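You operate a simulated robot arm through the tools that you are given. There is no shell and no other tool.

The job below is to be done with a simulated robot arm. You get a single attempt, and the scene is never put back.

Task
Press the glued grey strap shut and put it in the DONE tray.
Fine: press knob on MID; lay it across the die; slide the table out to load, in to press and out to unload; hold the lever down for three seconds or more; leave the other glued strap.

Only the result counts: the job must be done as asked and must still hold three seconds after the hand-in. Knocking over, shifting, dropping, spilling or breaking anything else fails it.

Robot
A 7-joint arm with a two-finger parallel gripper, fixed in place. Base frame: the origin is on the floor under the middle of its stand, x ahead of it, y to its left, z up. Lengths are in mm, angles in degrees, forces in N, time in s.
With the tool pointing down near the work surface it reaches from about 220 to 720 mm from the base axis. Its first joint turns from -115.0 to 115.0 degrees. Payload 3.91 kg.
Tool frame: the origin (TCP) lies between the finger pads and is the grasp point; the fingertips stand 30 mm ahead of it; z points along the fingers, y is the line along which they close. Largest opening 110 mm; finger width 20, thickness 10; the body of the gripper, 48 by 112 mm, starts 55 mm behind the TCP.
Orientation is that of the tool frame in the base frame, as a unit quaternion [w, x, y, z]. With the fingers straight down and closing along the base's y, the tool's x points along the base's -x, its y along +y and its z along -z.

Tools
- The arm moves only by the tool step_arm. Its argument "targets" is a list of rows, each a list of 7 numbers: the shift along the tool's x, y, z in m, then the turn, a rotation vector about the tool's x, y, z in degrees, then the finger opening in m, from 0 to 0.11. In form: [[dx, dy, dz, wx, wy, wz, jaw], ...]. A call has 1 to 20 rows; each row shifts and turns the commanded pose from where the row before left it, along the tool's axes as they then stand. A row lasts 0.2 s, in which the tool goes at most 50 mm and 8.6 degrees; a call with a longer step from one row to the next is refused whole, and so is a gripper value outside its range. Where a pose cannot be reached the arm comes as near as it can. A force on the tool above 90 N (or 10 N above the force at the start of the call, whichever is more), or a blocked arm, ends the call early, and 0.2 s more pass. The fingers move at their own pace (about 108 mm/s each) and stop on an object; they squeeze with about 27 N. The grip force told is the motor's: it shows also when the fingers shut on nothing. Time passes only in rows, and 0.2 s behind the last, so rows that do not move let the fingers close. It gives the time, the measured TCP pose, the force on the tool (base axes), the opening and the grip force at its end, in the units of the frame above (readings bear some noise), with the torque about the TCP (base axes, N m) and any sound that the robot's microphone picked up.
- Cameras (640 x 400 px; columns grow to the right, rows downward): "scene" is fixed at [49, -650, 1341.9]; the picture's right is [0.63, -0.78, 0.00], its down [-0.38, -0.30, -0.87] and it looks along [0.68, 0.55, -0.49] (base axes); focal length 214 px, centre (320, 200). "wrist" rides on the gripper at [72, 17, -103] in the tool frame; the picture's right is [-0.23, 0.97, 0.00], its down [-0.76, -0.18, -0.62] and it looks along [-0.61, -0.14, 0.78] (tool axes); focal length 222 px, centre (320, 200). There is no depth. A picture from a camera that has moved, and an enlarged one, comes with that camera's place and axes in the base frame and with its lens.
- get_image(camera): a new picture of that camera. It takes no simulated time.
- move_column(by): slides the trunk up (or, below 0, down) by that many mm; the arm rides with it, the base frame stays. It gives what a move gives, with no picture.
- close_up(camera, box): a new picture of the part [left, top, right, bottom] of that camera's present view, enlarged. It takes no simulated time.
- finish_job(): hands the job in; it is judged then, once.

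Nothing tells you positions but the pictures and the camera data. Unless the task says otherwise, let go and move clear before handing in.

The tools are called after ">>>" by a JSON object that holds its "method" and its "body". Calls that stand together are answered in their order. step_arm: Moves the arm, as the interface text tells. Its arguments: {"type":"object","properties":{"targets":{"type":"array"}},"required":["targets"]} The other tools are called the same way: move_column (by) moves the trunk up or down; get_image (camera) takes a picture; close_up (camera, box) takes an enlarged picture of a part of a camera's view; finish_job () hands the job in.

At the start:

```text
t: 0.0
tcp_pos: [538.5, -10.5, 1380.5]
tcp_rot: [0.0, 0.0, 1.0, 0.0]
ft_force: [-1.0, -0.3, -0.2]
torque: [0.0, 0.0, 0.02]
gripper_width: 109.7
gripper_force: 0.1
trunk travel left (down, up): [-825.0, 165.0]
```

scene: 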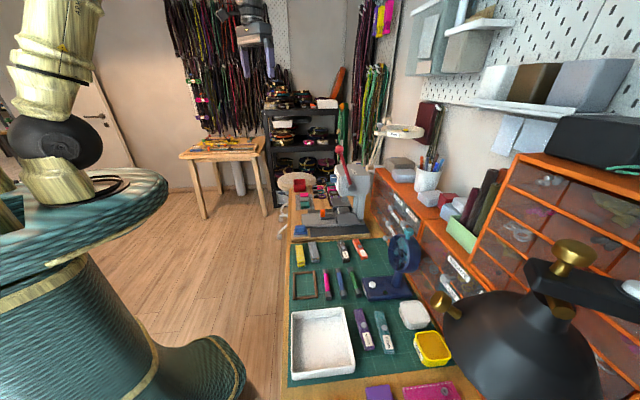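
wrist: 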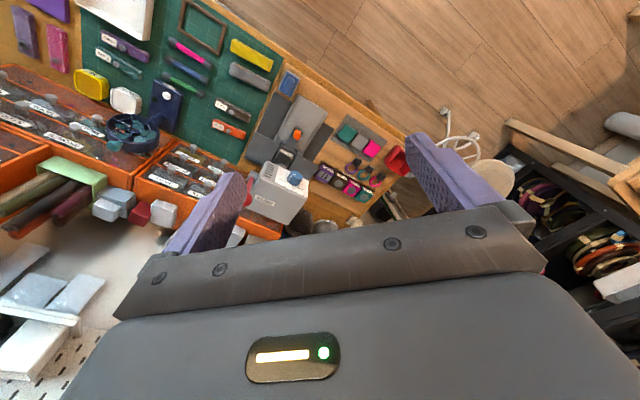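

I see a workshop bench with a press, several straps, and trays. I'll look closer at the parts before moving anything.

>>> {"method": "close_up", "body": {"camera": "scene", "box": [270, 140, 430, 240]}}

>>> {"method": "close_up", "body": {"camera": "scene", "box": [280, 230, 470, 390]}}

>>> {"method": "close_up", "body": {"camera": "wrist", "box": [220, 60, 420, 230]}}

>>> {"method": "close_up", "body": {"camera": "wrist", "box": [60, 0, 280, 160]}}

```text
4.00 times, centred on (350, 190) of scene
camera zoom: at [49.0, -650.0, 1341.9], right [0.63, -0.78, 0.0], down [-0.38, -0.3, -0.87], along [0.68, 0.55, -0.49], focal length 858 px, centre (200, 240)
```

zoom: 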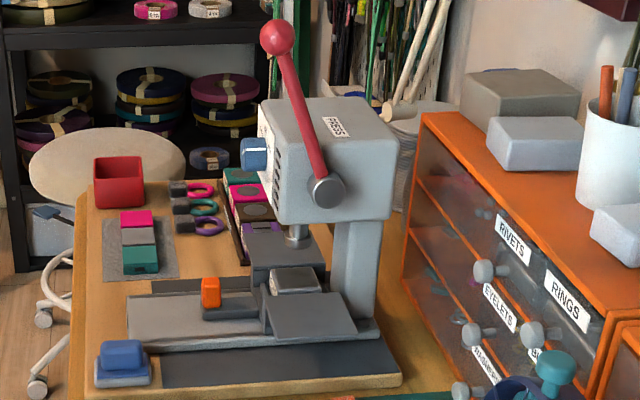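

```text
2.50 times, centred on (375, 310) of scene
camera zoom: at [49.0, -650.0, 1341.9], right [0.63, -0.78, 0.0], down [-0.38, -0.3, -0.87], along [0.68, 0.55, -0.49], focal length 536 px, centre (182, -75)
```

zoom: 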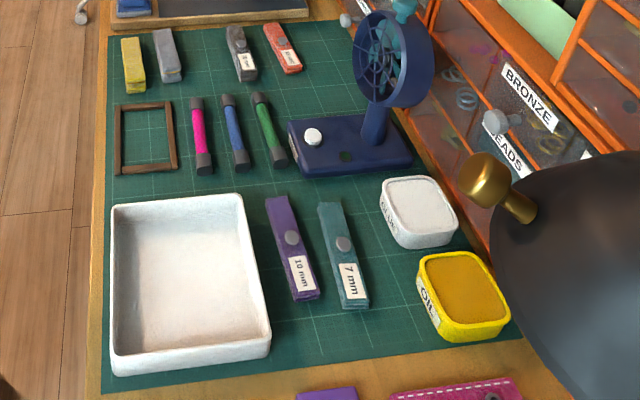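

```text
2.35 times, centred on (320, 145) of wrist
camera zoom: at [466.2, 6.7, 1483.8], right [0.23, 0.97, 0.0], down [0.76, -0.18, 0.62], along [0.61, -0.14, -0.78], focal length 523 px, centre (320, 329)
```

zoom: 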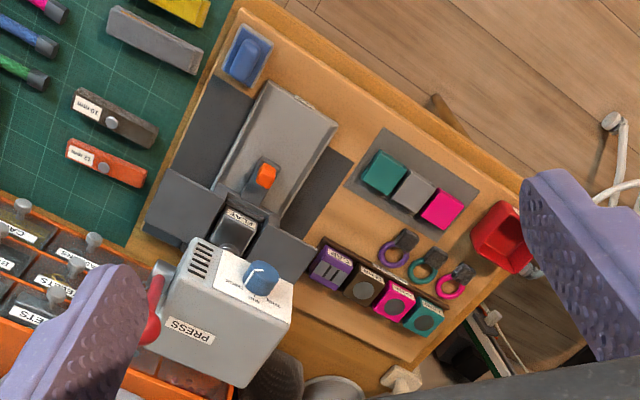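

```text
2.50 times, centred on (170, 80) of wrist
camera zoom: at [466.2, 6.7, 1483.8], right [0.23, 0.97, 0.0], down [0.76, -0.18, 0.62], along [0.61, -0.14, -0.78], focal length 555 px, centre (695, 500)
```

zoom: 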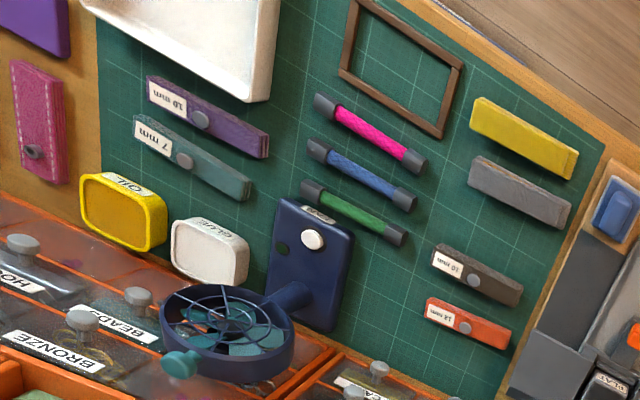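

The light grey strap with no label, next to the yellow one, lies near (540, -222) at z≈742. The bench runs at about 45°, and the press orange handle is near (720, -123). I'll lower the trunk for a better look.

>>> {"method": "move_column", "body": {"by": -250}}

>>> {"method": "get_image", "body": {"camera": "wrist"}}

>>> {"method": "get_image", "body": {"camera": "scene"}}

```text
t: 2.6
tcp_pos: [537.9, -9.2, 1129.4]
tcp_rot: [0.0, 0.0, 1.0, 0.0]
ft_force: [0.5, 0.1, 0.3]
torque: [0.0, -0.03, 0.03]
gripper_width: 109.9
gripper_force: 0.0
trunk travel left (down, up): [-575.0, 415.0]
```

```text
taken
camera wrist: at [466.1, 6.7, 1233.8], right [0.23, 0.97, 0.0], down [0.76, -0.18, 0.62], along [0.61, -0.14, -0.78], focal length 222 px, centre (320, 200)
```

wrist: 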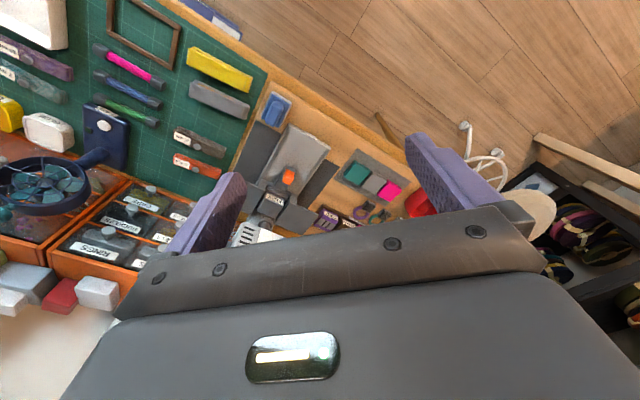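

```text
taken
```

scene: 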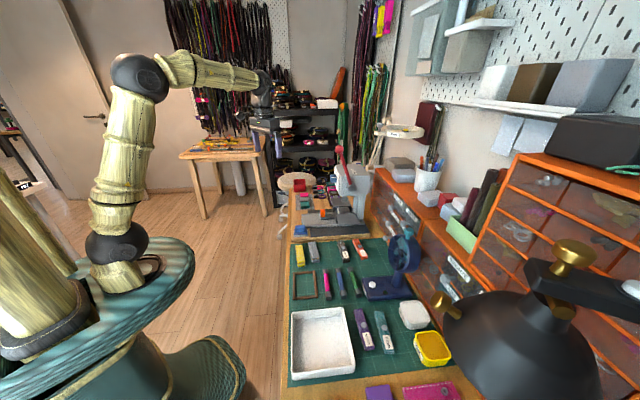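

I'll yaw the tool by 45° so the camera faces the bench squarely.

>>> {"method": "step_arm", "body": {"targets": [[0, 0, 0, 0, 0, 7.5, 0.11], [0, 0, 0, 0, 0, 7.5, 0.11], [0, 0, 0, 0, 0, 7.5, 0.11], [0, 0, 0, 0, 0, 7.5, 0.11], [0, 0, 0, 0, 0, 7.5, 0.11], [0, 0, 0, 0, 0, 7.5, 0.11]]}}

>>> {"method": "get_image", "body": {"camera": "wrist"}}

```text
t: 4.0
tcp_pos: [538.7, -9.6, 1130.6]
tcp_rot: [0.0, 0.383, 0.924, 0.0]
ft_force: [0.4, -0.4, 0.2]
torque: [0.02, -0.05, -0.03]
gripper_width: 110.0
gripper_force: 0.0
trunk travel left (down, up): [-575.0, 415.0]
```

```text
taken
camera wrist: at [499.5, 53.2, 1233.9], right [0.85, 0.53, 0.0], down [0.41, -0.66, 0.62], along [0.33, -0.53, -0.78], focal length 222 px, centre (320, 200)
```

wrist: 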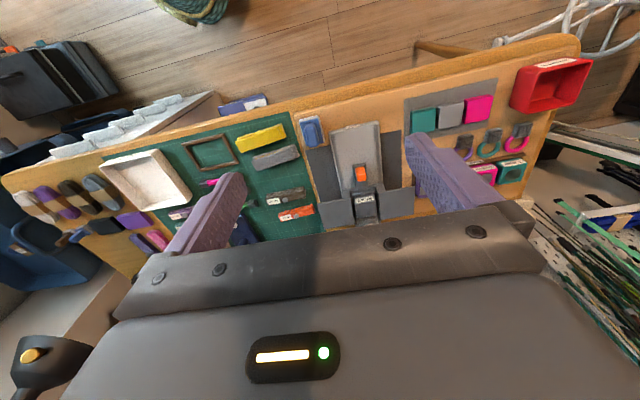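

>>> {"method": "close_up", "body": {"camera": "wrist", "box": [180, 80, 300, 155]}}

>>> {"method": "close_up", "body": {"camera": "wrist", "box": [290, 100, 430, 240]}}

>>> {"method": "close_up", "body": {"camera": "wrist", "box": [0, 90, 200, 260]}}

>>> {"method": "close_up", "body": {"camera": "wrist", "box": [400, 40, 600, 200]}}

```text
5.33 times, centred on (240, 118) of wrist
camera zoom: at [499.5, 53.2, 1233.9], right [0.85, 0.53, 0.0], down [0.41, -0.66, 0.62], along [0.33, -0.53, -0.78], focal length 1185 px, centre (747, 640)
```

zoom: 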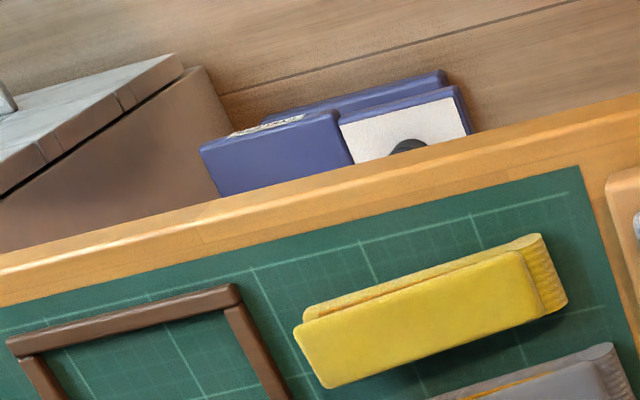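

```text
2.86 times, centred on (360, 170) of wrist
camera zoom: at [499.5, 53.2, 1233.9], right [0.85, 0.53, 0.0], down [0.41, -0.66, 0.62], along [0.33, -0.53, -0.78], focal length 635 px, centre (206, 286)
```

zoom: 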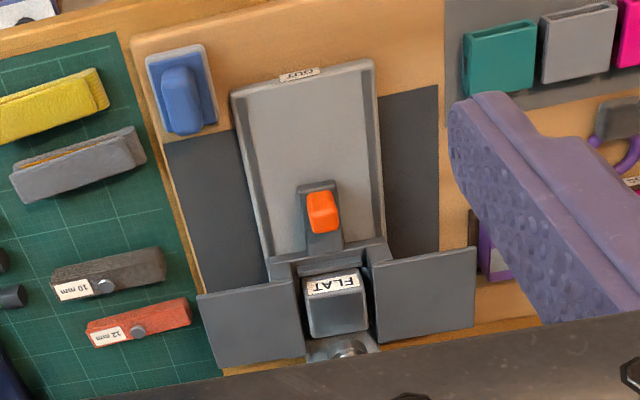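

```text
2.35 times, centred on (100, 175) of wrist
camera zoom: at [499.5, 53.2, 1233.9], right [0.85, 0.53, 0.0], down [0.41, -0.66, 0.62], along [0.33, -0.53, -0.78], focal length 523 px, centre (838, 259)
```

zoom: 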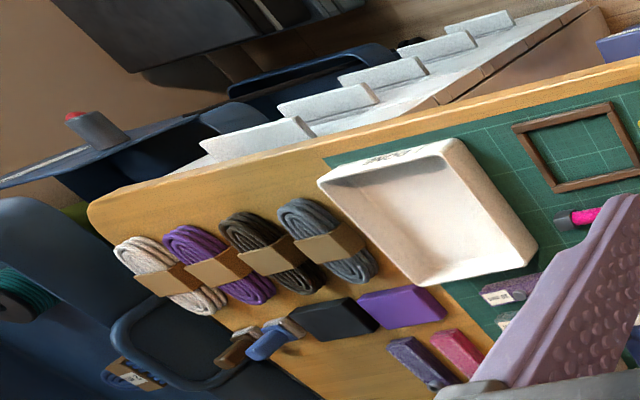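

```text
2.50 times, centred on (500, 120) of wrist
camera zoom: at [499.5, 53.2, 1233.9], right [0.85, 0.53, 0.0], down [0.41, -0.66, 0.62], along [0.33, -0.53, -0.78], focal length 555 px, centre (-130, 400)
```

zoom: 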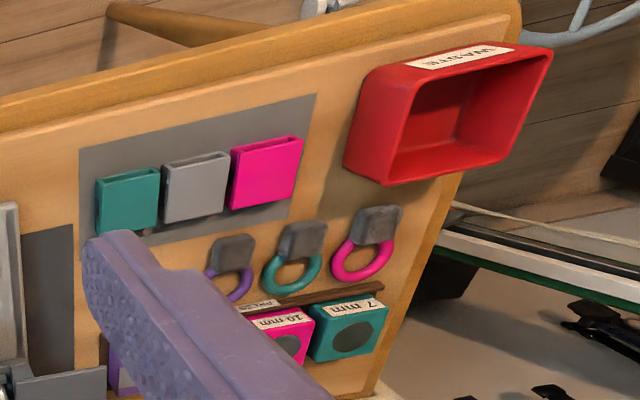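

The red tray is WASTE and the white one is probably DONE. The FLAT die sits in the sliding table, which appears to be in. I'll tilt the tool to see the press front, its knob and its lever.

>>> {"method": "step_arm", "body": {"targets": [[0, 0, 0, 0, -7.5, 0, 0.11], [0, 0, 0, 0, -7.5, 0, 0.11], [0, 0, 0, 0, -7.5, 0, 0.11], [0, 0, 0, 0, -7.5, 0, 0.11], [0, 0, 0, 0, -7.5, 0, 0.11], [0, 0, 0, 0, 0, 0, 0.11]]}}

>>> {"method": "get_image", "body": {"camera": "wrist"}}

```text
t: 5.4
tcp_pos: [538.7, -8.8, 1131.0]
tcp_rot: [0.297, 0.361, 0.875, -0.123]
ft_force: [0.1, -0.2, -0.3]
torque: [0.01, 0.01, -0.02]
gripper_width: 110.0
gripper_force: 0.0
trunk travel left (down, up): [-575.0, 415.0]
```

```text
taken
camera wrist: at [465.4, 87.3, 1168.3], right [0.82, 0.56, 0.14], down [0.03, -0.28, 0.96], along [0.58, -0.78, -0.25], focal length 222 px, centre (320, 200)
```

wrist: 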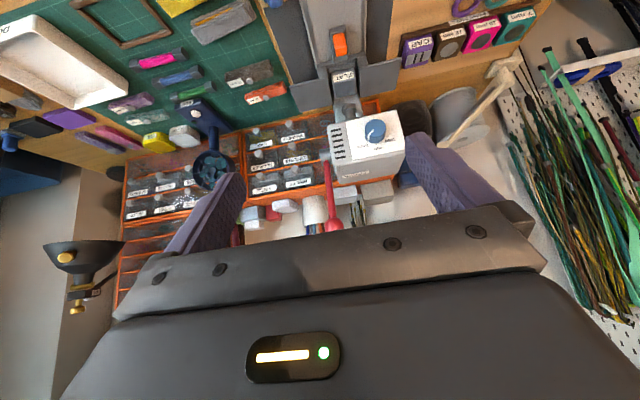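

>>> {"method": "close_up", "body": {"camera": "wrist", "box": [300, 20, 430, 230]}}

>>> {"method": "close_up", "body": {"camera": "wrist", "box": [330, 95, 410, 165]}}

>>> {"method": "close_up", "body": {"camera": "wrist", "box": [0, 0, 140, 110]}}

>>> {"method": "close_up", "body": {"camera": "wrist", "box": [380, 0, 550, 80]}}

```text
1.90 times, centred on (365, 125) of wrist
camera zoom: at [465.4, 87.3, 1168.3], right [0.82, 0.56, 0.14], down [0.03, -0.28, 0.96], along [0.58, -0.78, -0.25], focal length 423 px, centre (234, 343)
```

zoom: 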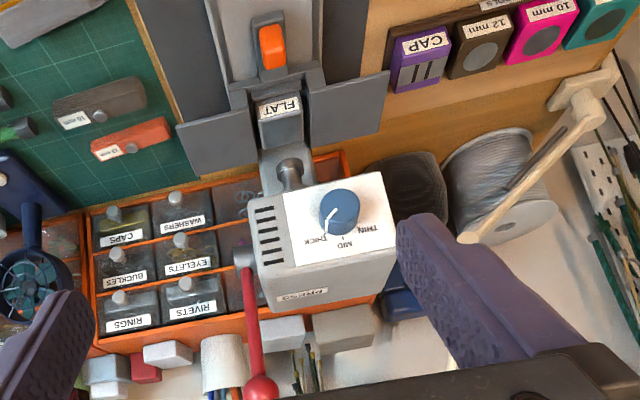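

```text
5.71 times, centred on (370, 130) of wrist
camera zoom: at [465.4, 87.3, 1168.3], right [0.82, 0.56, 0.14], down [0.03, -0.28, 0.96], along [0.58, -0.78, -0.25], focal length 1269 px, centre (34, 600)
```

zoom: 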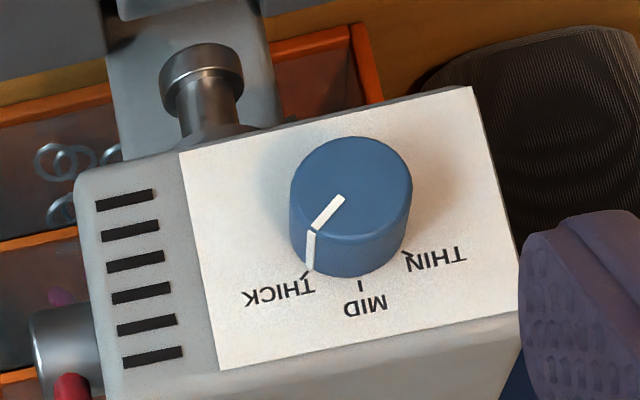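

```text
3.64 times, centred on (70, 55) of wrist
camera zoom: at [465.4, 87.3, 1168.3], right [0.82, 0.56, 0.14], down [0.03, -0.28, 0.96], along [0.58, -0.78, -0.25], focal length 808 px, centre (1229, 727)
```

zoom: 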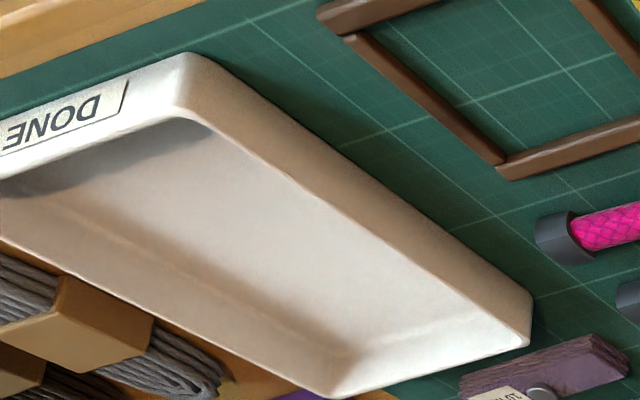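

```text
3.76 times, centred on (465, 40) of wrist
camera zoom: at [465.4, 87.3, 1168.3], right [0.82, 0.56, 0.14], down [0.03, -0.28, 0.96], along [0.58, -0.78, -0.25], focal length 836 px, centre (-226, 802)
```

zoom: 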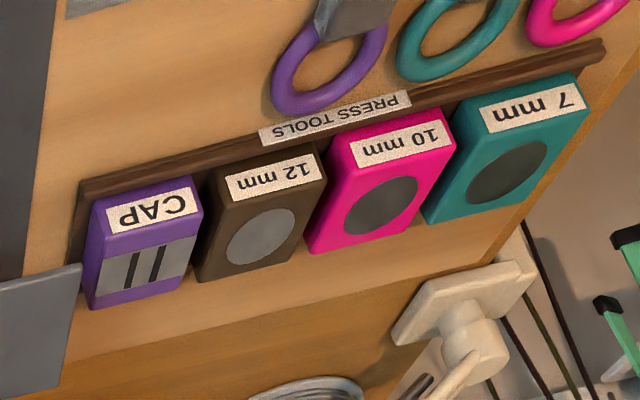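

The knob points at THICK and has to go to MID, and the white tray does say DONE. I'll zoom in on the press head, the blue block and the straps to fix the geometry.

>>> {"method": "close_up", "body": {"camera": "scene", "box": [325, 140, 381, 200]}}

>>> {"method": "close_up", "body": {"camera": "scene", "box": [285, 190, 375, 245]}}

>>> {"method": "close_up", "body": {"camera": "scene", "box": [285, 235, 375, 305]}}

>>> {"method": "close_up", "body": {"camera": "wrist", "box": [300, 20, 400, 100]}}

```text
6.67 times, centred on (353, 170) of scene
camera zoom: at [49.0, -650.0, 1341.9], right [0.63, -0.78, 0.0], down [-0.38, -0.3, -0.87], along [0.68, 0.55, -0.49], focal length 1430 px, centre (100, 400)
```

zoom: 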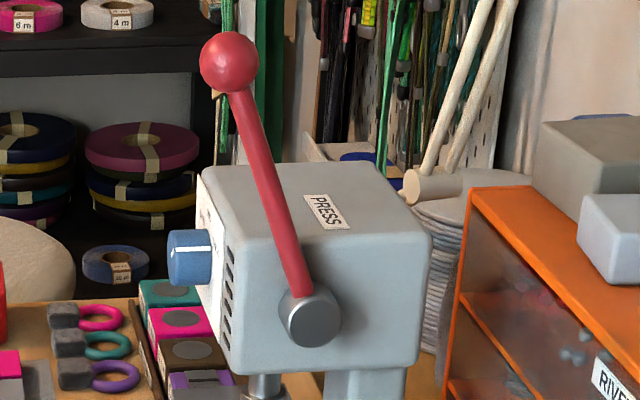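

```text
7.11 times, centred on (330, 218) of scene
camera zoom: at [49.0, -650.0, 1341.9], right [0.63, -0.78, 0.0], down [-0.38, -0.3, -0.87], along [0.68, 0.55, -0.49], focal length 1525 px, centre (249, 76)
```

zoom: 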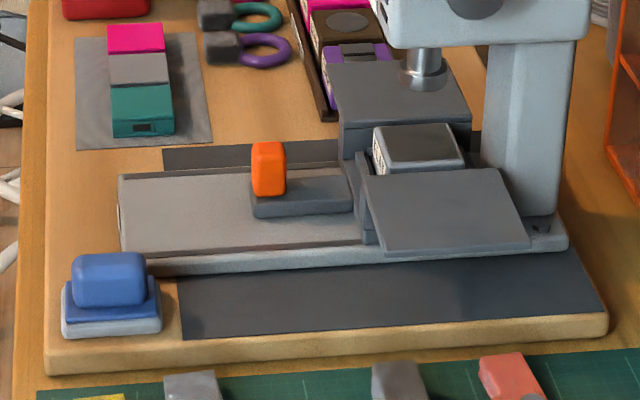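

```text
5.71 times, centred on (330, 270) of scene
camera zoom: at [49.0, -650.0, 1341.9], right [0.63, -0.78, 0.0], down [-0.38, -0.3, -0.87], along [0.68, 0.55, -0.49], focal length 1226 px, centre (263, -200)
```

zoom: 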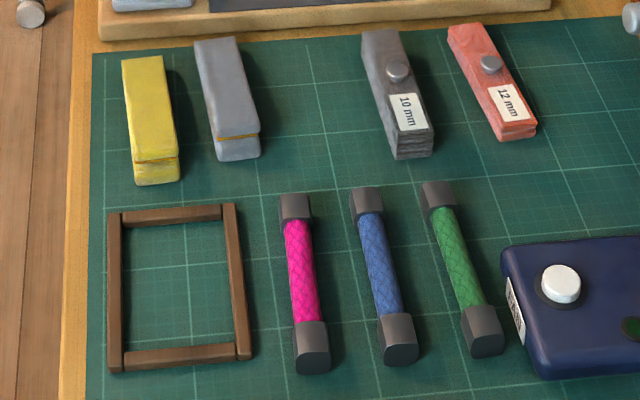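

```text
5.00 times, centred on (350, 60) of wrist
camera zoom: at [465.4, 87.3, 1168.3], right [0.82, 0.56, 0.14], down [0.03, -0.28, 0.96], along [0.58, -0.78, -0.25], focal length 1111 px, centre (170, 900)
```

zoom: 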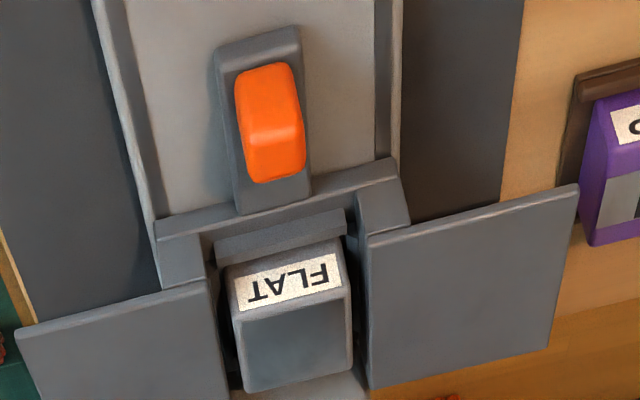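

The knob cap is at about (x 775, y -132, z 956) with its axis facing the bench front, and it needs about 45° counter-clockwise to reach MID. The die is under the ram, so the table is in. I'll bring the tool to horizontal, facing the press.

>>> {"method": "step_arm", "body": {"targets": [[0, 0, 0, 0, -7.5, 0, 0.11], [0, 0, 0, 0, -7.5, 0, 0.11], [0, 0, 0, 0, -7.5, 0, 0.11], [0, 0, 0, 0, -7.5, 0, 0.11], [0, 0, 0, 0, -7.5, 0, 0.11], [0, 0, 0, 0, -7.5, 0, 0.11], [0, 0, 0, 0, -7.5, 0, 0.11], [0, 0, 0, 0, 0, 0, 0.065]]}}

>>> {"method": "move_column", "body": {"by": -175}}

>>> {"method": "get_image", "body": {"camera": "wrist"}}

>>> {"method": "get_image", "body": {"camera": "scene"}}

```text
t: 7.2
tcp_pos: [538.1, -9.7, 1130.2]
tcp_rot: [0.654, 0.269, 0.653, -0.27]
ft_force: [-0.1, -0.5, -0.9]
torque: [-0.04, -0.01, 0.01]
gripper_width: 65.1
gripper_force: 0.0
trunk travel left (down, up): [-575.0, 415.0]
```

```text
t: 9.1
tcp_pos: [538.5, -10.5, 955.3]
tcp_rot: [0.653, 0.27, 0.653, -0.27]
ft_force: [0.1, -0.3, -0.7]
torque: [0.01, -0.01, 0.01]
gripper_width: 64.9
gripper_force: 0.1
trunk travel left (down, up): [-400.0, 590.0]
```

```text
taken
camera wrist: at [477.6, 74.9, 882.9], right [0.69, 0.69, 0.23], down [-0.57, 0.31, 0.76], along [0.45, -0.65, 0.61], focal length 222 px, centre (320, 200)
```

wrist: 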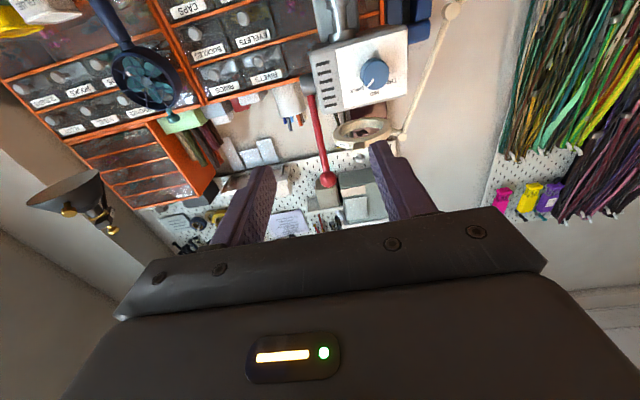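

```text
taken
```

scene: 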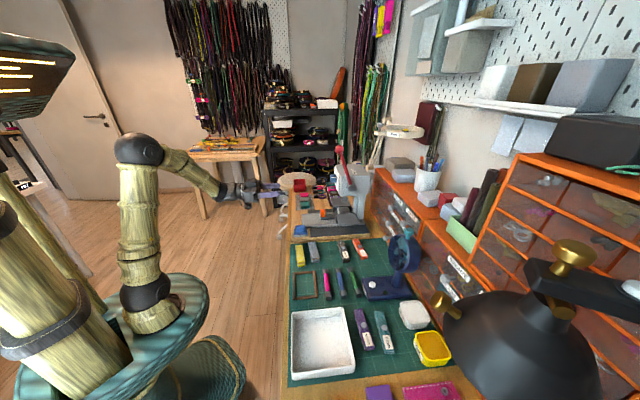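

>>> {"method": "close_up", "body": {"camera": "wrist", "box": [310, 20, 420, 120]}}

```text
4.00 times, centred on (365, 70) of wrist
camera zoom: at [477.6, 74.9, 882.9], right [0.69, 0.69, 0.23], down [-0.57, 0.31, 0.76], along [0.45, -0.65, 0.61], focal length 888 px, centre (140, 720)
```

zoom: 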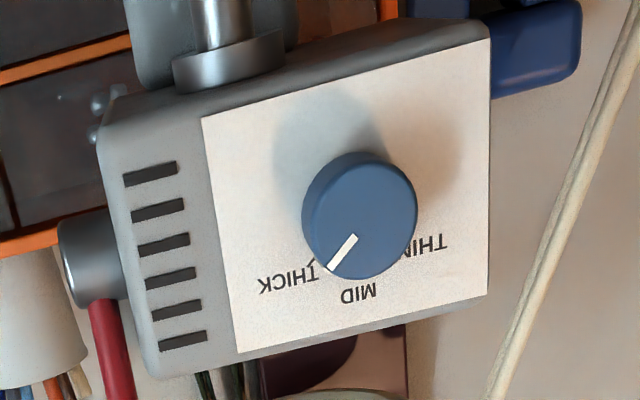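

The knob cap is at about U=455, W=641, z=956, where U runs along the bench and W goes into its depth. I'll move to a pre-grasp position in front of it.

>>> {"method": "step_arm", "body": {"targets": [[0, 0.0163, 0.0344, 0, 0, 0, 0.065], [0, 0.0163, 0.0344, 0, 0, 0, 0.065], [0, 0.0163, 0.0344, 0, 0, 0, 0.065], [0, 0.0163, 0.0344, 0, 0, 0, 0.065], [0, 0.0163, 0.0344, 0, 0, 0, 0.065], [0, 0, 0, 0, 0, 0, 0.065]]}}

>>> {"method": "get_image", "body": {"camera": "wrist"}}

>>> {"method": "close_up", "body": {"camera": "scene", "box": [290, 140, 390, 220]}}

```text
t: 10.5
tcp_pos: [718.9, -75.3, 954.3]
tcp_rot: [0.652, 0.27, 0.654, -0.271]
ft_force: [0.2, 0.4, -0.1]
torque: [0.01, -0.02, 0.0]
gripper_width: 65.0
gripper_force: 0.0
trunk travel left (down, up): [-400.0, 590.0]
```

```text
taken
camera wrist: at [657.5, 10.2, 882.3], right [0.69, 0.69, 0.23], down [-0.57, 0.31, 0.76], along [0.45, -0.65, 0.61], focal length 222 px, centre (320, 200)
```

wrist: 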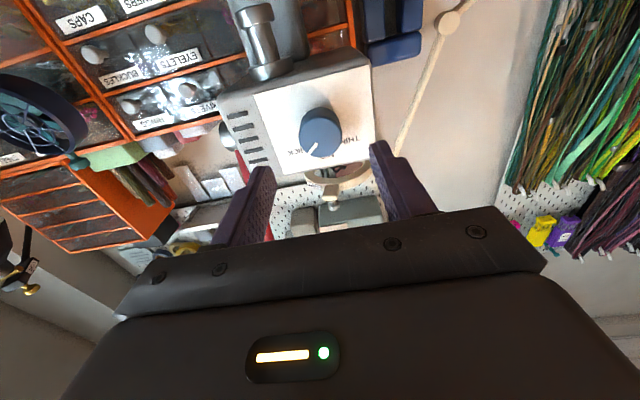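

```text
5.00 times, centred on (340, 180) of scene
camera zoom: at [49.0, -650.0, 1341.9], right [0.63, -0.78, 0.0], down [-0.38, -0.3, -0.87], along [0.68, 0.55, -0.49], focal length 1072 px, centre (220, 300)
```

zoom: 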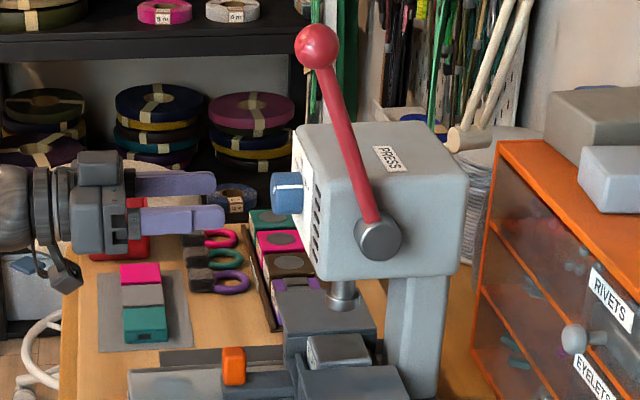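

Alignment looks good, with TCP U=455 matching the knob. I'll advance so the fingertips overlap it by about 14 mm, then close.

>>> {"method": "step_arm", "body": {"targets": [[-0.001, 0, 0.022, 0, 0, 0, 0.065], [0, 0, 0.022, 0, 0, 0, 0.065], [0, 0, 0.02, 0, 0, 0, 0.065], [0, 0, 0, 0, 0, 0, 0.065]]}}

>>> {"method": "close_up", "body": {"camera": "wrist", "box": [200, 80, 440, 240]}}

>>> {"method": "close_up", "body": {"camera": "scene", "box": [310, 150, 370, 200]}}

```text
t: 11.5
tcp_pos: [763.7, -118.7, 955.1]
tcp_rot: [0.653, 0.272, 0.653, -0.271]
ft_force: [0.3, 0.0, -0.6]
torque: [0.0, 0.02, 0.01]
gripper_width: 65.1
gripper_force: 0.0
trunk travel left (down, up): [-400.0, 590.0]
```

```text
2.50 times, centred on (320, 160) of wrist
camera zoom: at [702.5, -34.6, 883.6], right [0.69, 0.69, 0.23], down [-0.57, 0.31, 0.76], along [0.45, -0.65, 0.61], focal length 555 px, centre (320, 300)
```

zoom: 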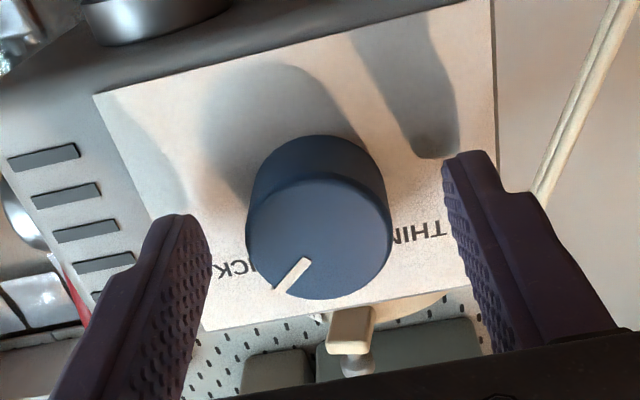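

```text
8.00 times, centred on (340, 175) of scene
camera zoom: at [49.0, -650.0, 1341.9], right [0.63, -0.78, 0.0], down [-0.38, -0.3, -0.87], along [0.68, 0.55, -0.49], focal length 1716 px, centre (160, 400)
```

zoom: 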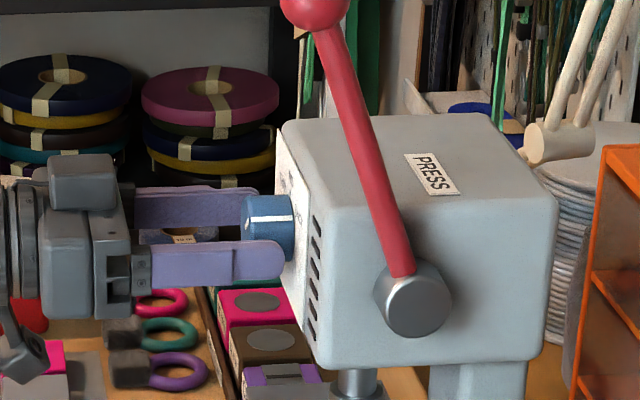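

Both fingers straddle the knob. I'll close, then turn -45° about the tool axis, which is counter-clockwise from the front.

>>> {"method": "step_arm", "body": {"targets": [[0, 0, 0, 0, 0, 0, 0.03], [0, 0, 0, 0, 0, 0, 0.03], [0, 0, 0, 0, 0, 0, 0.03]]}}

>>> {"method": "close_up", "body": {"camera": "wrist", "box": [200, 80, 440, 240]}}

```text
t: 12.3
tcp_pos: [763.4, -119.4, 955.8]
tcp_rot: [0.653, 0.27, 0.654, -0.27]
ft_force: [-2.9, -2.4, -0.8]
torque: [-0.17, -0.21, 0.23]
gripper_width: 37.7
gripper_force: 44.8
trunk travel left (down, up): [-400.0, 590.0]
```

```text
2.50 times, centred on (320, 160) of wrist
camera zoom: at [702.0, -34.9, 883.7], right [0.69, 0.69, 0.23], down [-0.57, 0.32, 0.76], along [0.45, -0.65, 0.61], focal length 555 px, centre (320, 300)
```

zoom: 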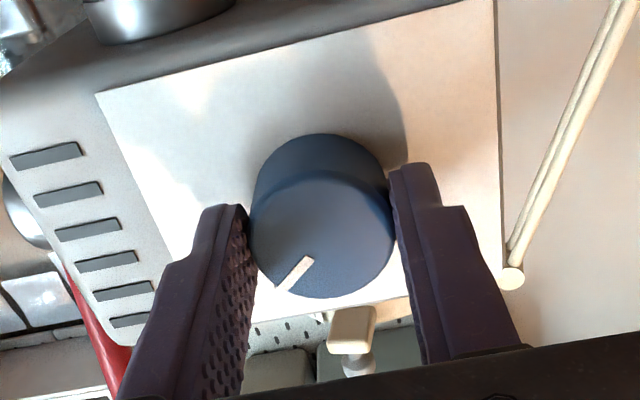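

>>> {"method": "step_arm", "body": {"targets": [[0, 0, 0, 0, 0, -7.5, 0.03], [0, 0, 0, 0, 0, -7.5, 0.03], [0, 0, 0, 0, 0, -7.5, 0.03], [0, 0, 0, 0, 0, -7.5, 0.03], [0, 0, 0, 0, 0, -7.5, 0.03], [0, 0, 0, 0, 0, -7.5, 0.03], [0, 0, 0, 0, 0, 0, 0.03]]}}

>>> {"method": "get_image", "body": {"camera": "wrist"}}

>>> {"method": "close_up", "body": {"camera": "wrist", "box": [200, 80, 440, 240]}}

```text
t: 13.9
tcp_pos: [762.6, -119.8, 957.0]
tcp_rot: [0.499, 0.001, 0.707, -0.501]
ft_force: [-17.4, -5.5, -6.6]
torque: [0.36, 0.4, -0.47]
gripper_width: 37.5
gripper_force: 44.9
trunk travel left (down, up): [-400.0, 590.0]
```

```text
taken
camera wrist: at [661.5, -75.3, 893.6], right [0.6, 0.6, -0.53], down [-0.15, 0.73, 0.66], along [0.79, -0.32, 0.53], focal length 222 px, centre (320, 200)
```

wrist: 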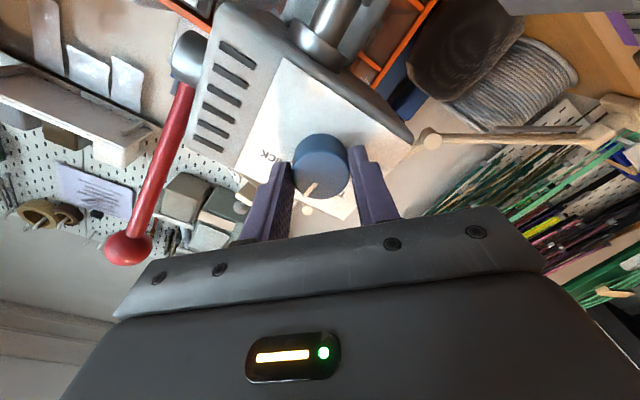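

```text
2.50 times, centred on (320, 160) of wrist
camera zoom: at [661.5, -75.3, 893.6], right [0.6, 0.6, -0.53], down [-0.15, 0.73, 0.66], along [0.79, -0.32, 0.53], focal length 555 px, centre (320, 300)
```

zoom: 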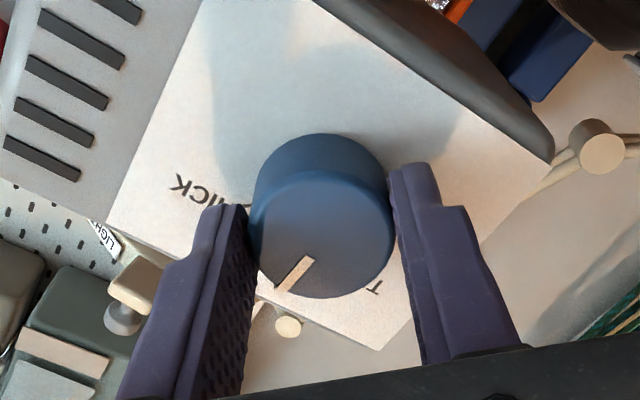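

>>> {"method": "step_arm", "body": {"targets": [[0, 0, 0, 0, 0, 0, 0.065], [0, 0, 0, 0, 0, 0, 0.065], [0, 0, -0.03, 0, 0, 0, 0.065], [0, 0, -0.04, 0, 0, 0, 0.065], [0, 0, 0, 0, 0, 7.5, 0.065], [0, 0, 0, 0, 0, 7.5, 0.065], [0, 0, 0, 0, 0, 7.5, 0.065], [0, 0, 0, 0, 0, 7.5, 0.065], [0, 0, 0, 0, 0, 7.5, 0.065], [0, 0, 0, 0, 0, 7.5, 0.065], [0, 0, 0, 0, 0, 0, 0.065]]}}

>>> {"method": "close_up", "body": {"camera": "wrist", "box": [240, 80, 400, 180]}}

>>> {"method": "close_up", "body": {"camera": "scene", "box": [325, 140, 381, 200]}}

```text
t: 16.3
tcp_pos: [713.6, -68.3, 957.3]
tcp_rot: [0.653, 0.272, 0.653, -0.27]
ft_force: [0.4, -0.5, 0.1]
torque: [0.03, 0.01, 0.0]
gripper_width: 65.2
gripper_force: 0.0
trunk travel left (down, up): [-400.0, 590.0]
```

```text
4.00 times, centred on (320, 130) of wrist
camera zoom: at [653.1, 15.1, 884.2], right [0.69, 0.69, 0.23], down [-0.57, 0.31, 0.76], along [0.45, -0.65, 0.61], focal length 888 px, centre (320, 480)
```

zoom: 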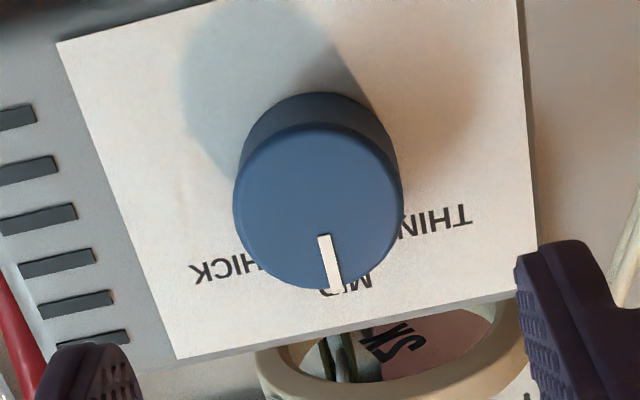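

```text
6.67 times, centred on (353, 170) of scene
camera zoom: at [49.0, -650.0, 1341.9], right [0.63, -0.78, 0.0], down [-0.38, -0.3, -0.87], along [0.68, 0.55, -0.49], focal length 1430 px, centre (100, 400)
```

zoom: 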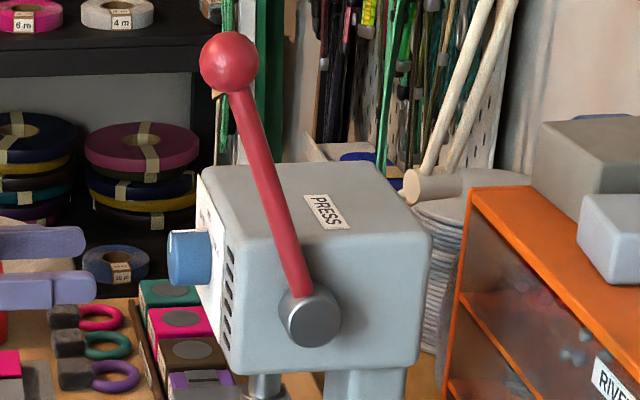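

The pointer is now vertical, on MID. Next I'll tilt the tool back to 45° and go to the orange table handle at about U=420, W=597, z=775–813.

>>> {"method": "step_arm", "body": {"targets": [[0, 0, 0, 0, 7.5, 0, 0.06], [0, 0, 0, 0, 7.5, 0, 0.06], [0, 0, 0, 0, 7.5, 0, 0.06], [0, 0, 0, 0, 7.5, 0, 0.06], [0, 0, 0, 0, 7.5, 0, 0.06], [0, 0, 0, 0, 7.5, 0, 0.06], [0, 0, 0, 0, 0, 0, 0.06]]}}

>>> {"method": "get_image", "body": {"camera": "wrist"}}

>>> {"method": "close_up", "body": {"camera": "wrist", "box": [220, 0, 400, 120]}}

```text
t: 17.9
tcp_pos: [713.5, -68.8, 956.8]
tcp_rot: [0.353, 0.354, 0.854, -0.146]
ft_force: [-0.2, 0.3, 0.8]
torque: [-0.01, 0.02, 0.02]
gripper_width: 59.7
gripper_force: 0.0
trunk travel left (down, up): [-400.0, 590.0]
```

```text
taken
camera wrist: at [638.0, 30.0, 978.3], right [0.8, 0.58, 0.16], down [-0.06, -0.2, 0.98], along [0.59, -0.79, -0.13], focal length 222 px, centre (320, 200)
```

wrist: 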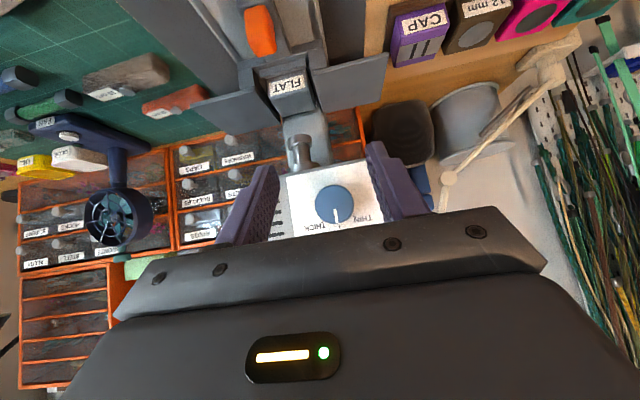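

```text
3.33 times, centred on (310, 60) of wrist
camera zoom: at [638.0, 30.0, 978.3], right [0.8, 0.58, 0.16], down [-0.06, -0.2, 0.98], along [0.59, -0.79, -0.13], focal length 740 px, centre (353, 667)
```

zoom: 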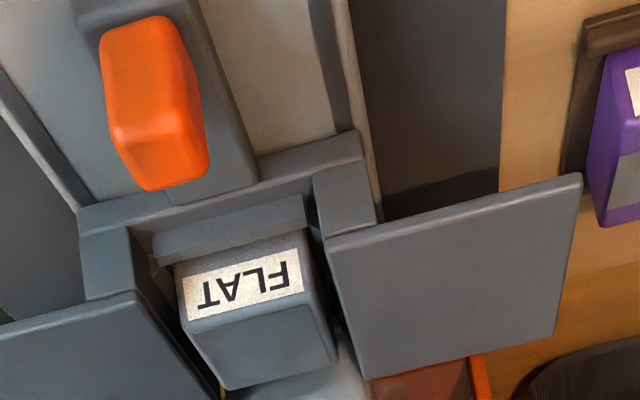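

>>> {"method": "step_arm", "body": {"targets": [[0.0184, -0.0092, 0.025, 0, 0, 0, 0.06], [0.0184, -0.0092, 0.025, 0, 0, 0, 0.06], [0.0184, -0.0092, 0.025, 0, 0, 0, 0.06], [0.0184, -0.0092, 0.025, 0, 0, 0, 0.06], [0, 0, 0, 0, 0, 0, 0.06]]}}

>>> {"method": "get_image", "body": {"camera": "wrist"}}

>>> {"method": "close_up", "body": {"camera": "scene", "box": [285, 170, 385, 245]}}

```text
t: 19.1
tcp_pos: [700.1, -108.6, 832.0]
tcp_rot: [0.353, 0.354, 0.854, -0.146]
ft_force: [0.0, -0.5, -0.7]
torque: [0.03, -0.04, 0.0]
gripper_width: 60.3
gripper_force: 0.1
trunk travel left (down, up): [-400.0, 590.0]
```

```text
taken
camera wrist: at [625.2, -9.6, 854.5], right [0.8, 0.57, 0.16], down [-0.06, -0.2, 0.98], along [0.59, -0.79, -0.12], focal length 222 px, centre (320, 200)
```

wrist: 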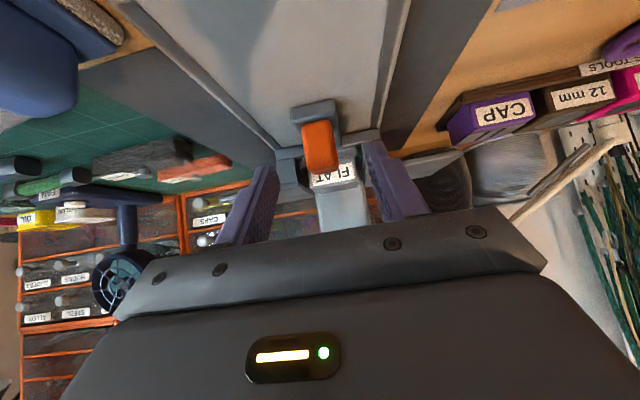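

```text
5.33 times, centred on (335, 208) of scene
camera zoom: at [49.0, -650.0, 1341.9], right [0.63, -0.78, 0.0], down [-0.38, -0.3, -0.87], along [0.68, 0.55, -0.49], focal length 1144 px, centre (240, 160)
```

zoom: 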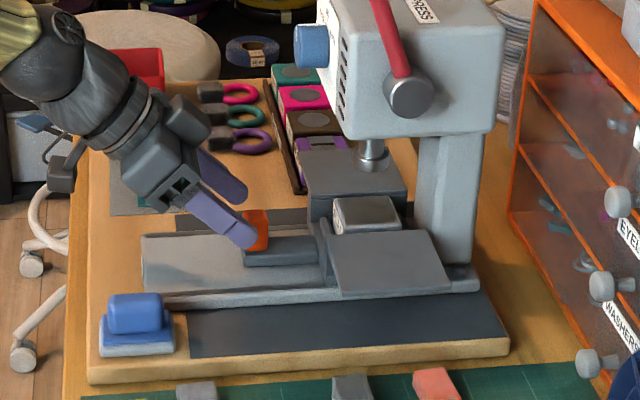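

The fingers straddle the orange handle. I'll advance a little and close.

>>> {"method": "step_arm", "body": {"targets": [[0, 0, 0.014, 0, 0, 0, 0.06], [0, 0, 0.014, 0, 0, 0, 0.06], [0, 0, 0, 0, 0, 0, 0.06], [0, 0, 0, 0, 0, 0, 0.01], [0, 0, 0, 0, 0, 0, 0.01], [0, 0, 0, 0, 0, 0, 0.01]]}}

>>> {"method": "get_image", "body": {"camera": "wrist"}}

>>> {"method": "close_up", "body": {"camera": "scene", "box": [285, 170, 385, 245]}}

```text
t: 20.5
tcp_pos: [715.7, -121.8, 812.2]
tcp_rot: [0.353, 0.353, 0.854, -0.145]
ft_force: [6.8, 5.6, 0.1]
torque: [-0.06, -0.14, 0.0]
gripper_width: 22.0
gripper_force: 44.9
trunk travel left (down, up): [-400.0, 590.0]
```

```text
taken
camera wrist: at [639.6, -22.5, 835.1], right [0.8, 0.58, 0.16], down [-0.06, -0.2, 0.98], along [0.6, -0.79, -0.12], focal length 222 px, centre (320, 200)
```

wrist: 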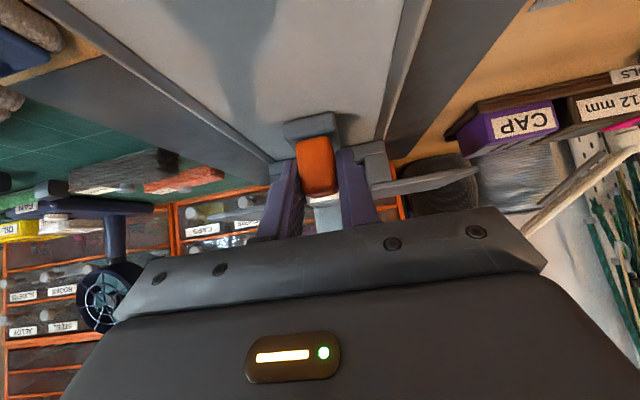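

```text
5.33 times, centred on (335, 208) of scene
camera zoom: at [49.0, -650.0, 1341.9], right [0.63, -0.78, 0.0], down [-0.38, -0.3, -0.87], along [0.68, 0.55, -0.49], focal length 1144 px, centre (240, 160)
```

zoom: 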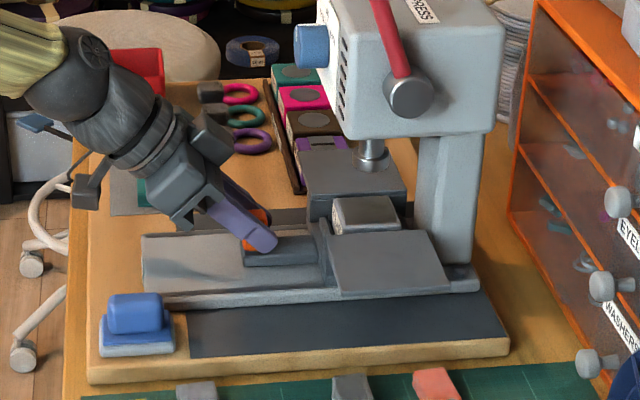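

The handle is gripped at 22 mm wide. I'll pull outward, away from the press, in small steps.

>>> {"method": "step_arm", "body": {"targets": [[0.0071, 0, -0.0071, 0, 0, 0, 0.01], [0.0071, 0, -0.0071, 0, 0, 0, 0.01], [0.0071, 0, -0.0071, 0, 0, 0, 0.01], [0.0071, 0, -0.0071, 0, 0, 0, 0.01], [0.0071, 0, -0.0071, 0, 0, 0, 0.01]]}}

>>> {"method": "close_up", "body": {"camera": "scene", "box": [285, 170, 385, 245]}}

```text
t: 21.7
tcp_pos: [679.0, -86.7, 813.1]
tcp_rot: [0.353, 0.353, 0.854, -0.146]
ft_force: [9.5, 9.7, 3.0]
torque: [-0.17, -0.27, -0.13]
gripper_width: 21.8
gripper_force: 44.6
trunk travel left (down, up): [-400.0, 590.0]
```

```text
5.33 times, centred on (335, 208) of scene
camera zoom: at [49.0, -650.0, 1341.9], right [0.63, -0.78, 0.0], down [-0.38, -0.3, -0.87], along [0.68, 0.55, -0.49], focal length 1144 px, centre (240, 160)
```

zoom: 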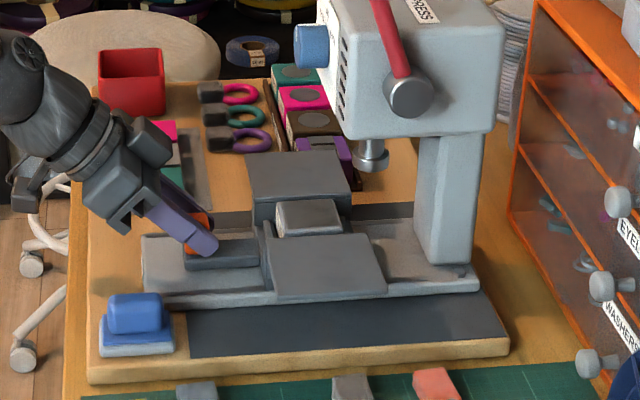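

>>> {"method": "step_arm", "body": {"targets": [[0.0071, 0, -0.0071, 0, 0, 0, 0.01], [0.0071, 0, -0.0071, 0, 0, 0, 0.01], [0.0071, 0, -0.0071, 0, 0, 0, 0.01], [0.0071, 0, -0.0071, 0, 0, 0, 0.01]]}}

>>> {"method": "close_up", "body": {"camera": "scene", "box": [285, 170, 385, 245]}}

```text
t: 22.7
tcp_pos: [651.9, -57.7, 813.8]
tcp_rot: [0.355, 0.352, 0.854, -0.145]
ft_force: [9.5, 11.0, 2.7]
torque: [0.07, -0.19, -0.12]
gripper_width: 22.0
gripper_force: 45.1
trunk travel left (down, up): [-400.0, 590.0]
```

```text
5.33 times, centred on (335, 208) of scene
camera zoom: at [49.0, -650.0, 1341.9], right [0.63, -0.78, 0.0], down [-0.38, -0.3, -0.87], along [0.68, 0.55, -0.49], focal length 1144 px, centre (240, 160)
```

zoom: 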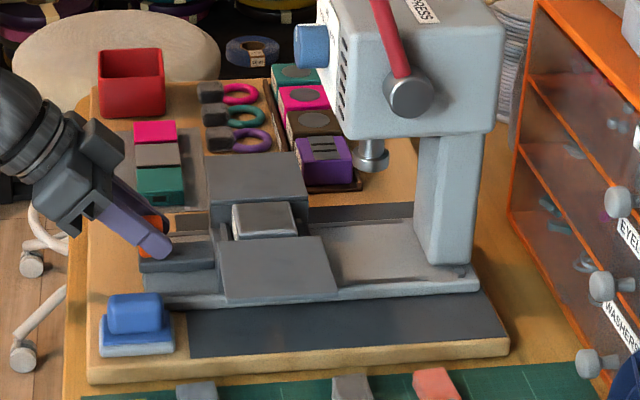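

>>> {"method": "step_arm", "body": {"targets": [[0.0071, 0, -0.0071, 0, 0, 0, 0.01], [0.0071, 0, -0.0071, 0, 0, 0, 0.01]]}}

>>> {"method": "close_up", "body": {"camera": "scene", "box": [285, 170, 385, 245]}}

>>> {"method": "get_image", "body": {"camera": "wrist"}}

```text
t: 23.3
tcp_pos: [638.4, -45.5, 813.5]
tcp_rot: [0.354, 0.353, 0.854, -0.147]
ft_force: [9.9, 9.3, 3.0]
torque: [0.32, -0.1, 0.15]
gripper_width: 21.7
gripper_force: 44.7
trunk travel left (down, up): [-400.0, 590.0]
```

```text
5.33 times, centred on (335, 208) of scene
camera zoom: at [49.0, -650.0, 1341.9], right [0.63, -0.78, 0.0], down [-0.38, -0.3, -0.87], along [0.68, 0.55, -0.49], focal length 1144 px, centre (240, 160)
```

zoom: 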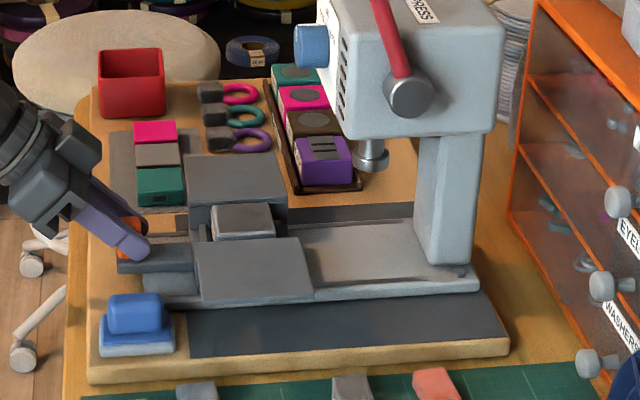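

```text
taken
camera wrist: at [561.9, 55.5, 835.1], right [0.8, 0.58, 0.16], down [-0.06, -0.19, 0.98], along [0.59, -0.79, -0.12], focal length 222 px, centre (320, 200)
```

wrist: 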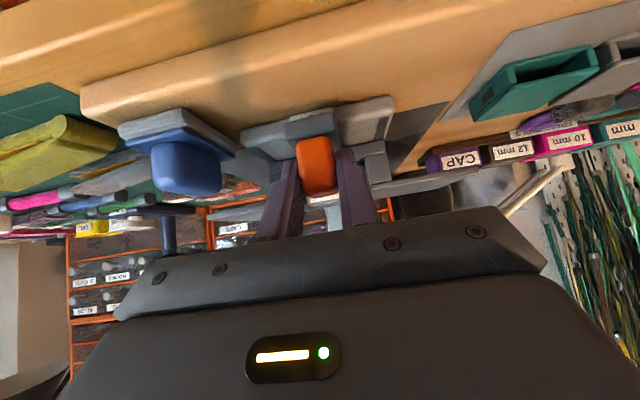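

>>> {"method": "step_arm", "body": {"targets": [[0.0057, 0, -0.0057, 0, 0, 0, 0.01], [0.0057, 0, -0.0057, 0, 0, 0, 0.01]]}}

>>> {"method": "close_up", "body": {"camera": "scene", "box": [285, 170, 385, 245]}}

```text
t: 23.9
tcp_pos: [626.0, -30.7, 813.2]
tcp_rot: [0.354, 0.352, 0.854, -0.146]
ft_force: [9.5, 11.6, 4.7]
torque: [-0.07, -0.38, -0.16]
gripper_width: 21.9
gripper_force: 44.8
trunk travel left (down, up): [-400.0, 590.0]
```

```text
5.33 times, centred on (335, 208) of scene
camera zoom: at [49.0, -650.0, 1341.9], right [0.63, -0.78, 0.0], down [-0.38, -0.3, -0.87], along [0.68, 0.55, -0.49], focal length 1144 px, centre (240, 160)
```

zoom: 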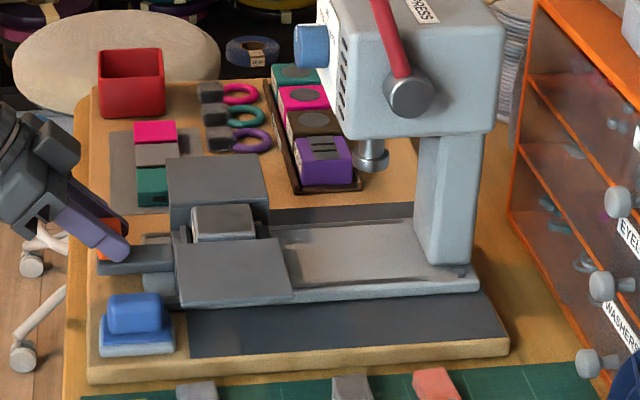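

The table is out by about 127 mm and the die is well clear of the head. I'll release the handle, rise and look.

>>> {"method": "step_arm", "body": {"targets": [[0, 0, 0, 0, 0, 0, 0.06], [0, 0, 0, 0, 0, 0, 0.06], [0, 0, -0.03, 0, 0, 0, 0.06], [-0.02, 0, -0.03, 0, 0, 0, 0.06], [-0.03, 0, -0.03, 0, 0, 0, 0.06], [-0.03, 0, -0.03, 0, 0, 0, 0.06], [-0.03, 0, -0.03, 0, 0, 0, 0.06], [-0.03, 0, -0.03, 0, 0, 0, 0.06], [-0.03, 0, -0.03, 0, 0, 0, 0.06]]}}

>>> {"method": "get_image", "body": {"camera": "wrist"}}

>>> {"method": "close_up", "body": {"camera": "scene", "box": [285, 190, 375, 245]}}

```text
t: 25.9
tcp_pos: [605.7, -13.0, 1083.4]
tcp_rot: [0.353, 0.354, 0.853, -0.147]
ft_force: [0.2, 0.3, -0.5]
torque: [-0.02, -0.02, 0.0]
gripper_width: 60.2
gripper_force: 0.1
trunk travel left (down, up): [-400.0, 590.0]
```

```text
taken
camera wrist: at [529.9, 86.3, 1105.3], right [0.8, 0.58, 0.16], down [-0.06, -0.2, 0.98], along [0.59, -0.79, -0.12], focal length 222 px, centre (320, 200)
```

wrist: 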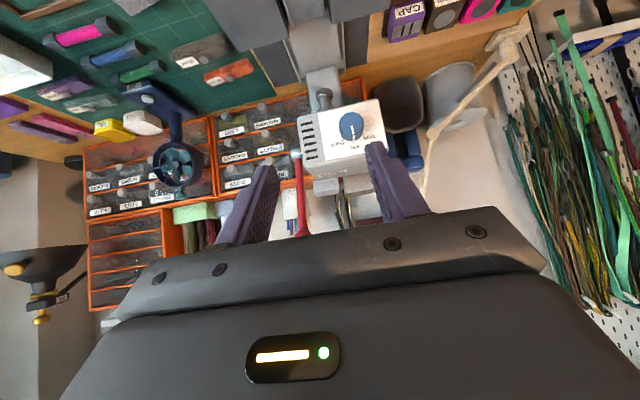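

```text
7.11 times, centred on (330, 218) of scene
camera zoom: at [49.0, -650.0, 1341.9], right [0.63, -0.78, 0.0], down [-0.38, -0.3, -0.87], along [0.68, 0.55, -0.49], focal length 1525 px, centre (249, 76)
```

zoom: 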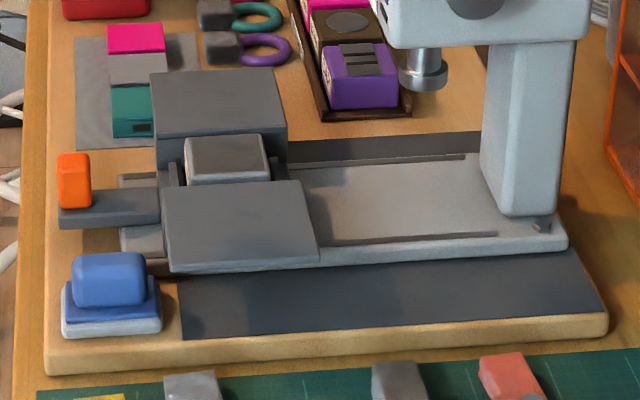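

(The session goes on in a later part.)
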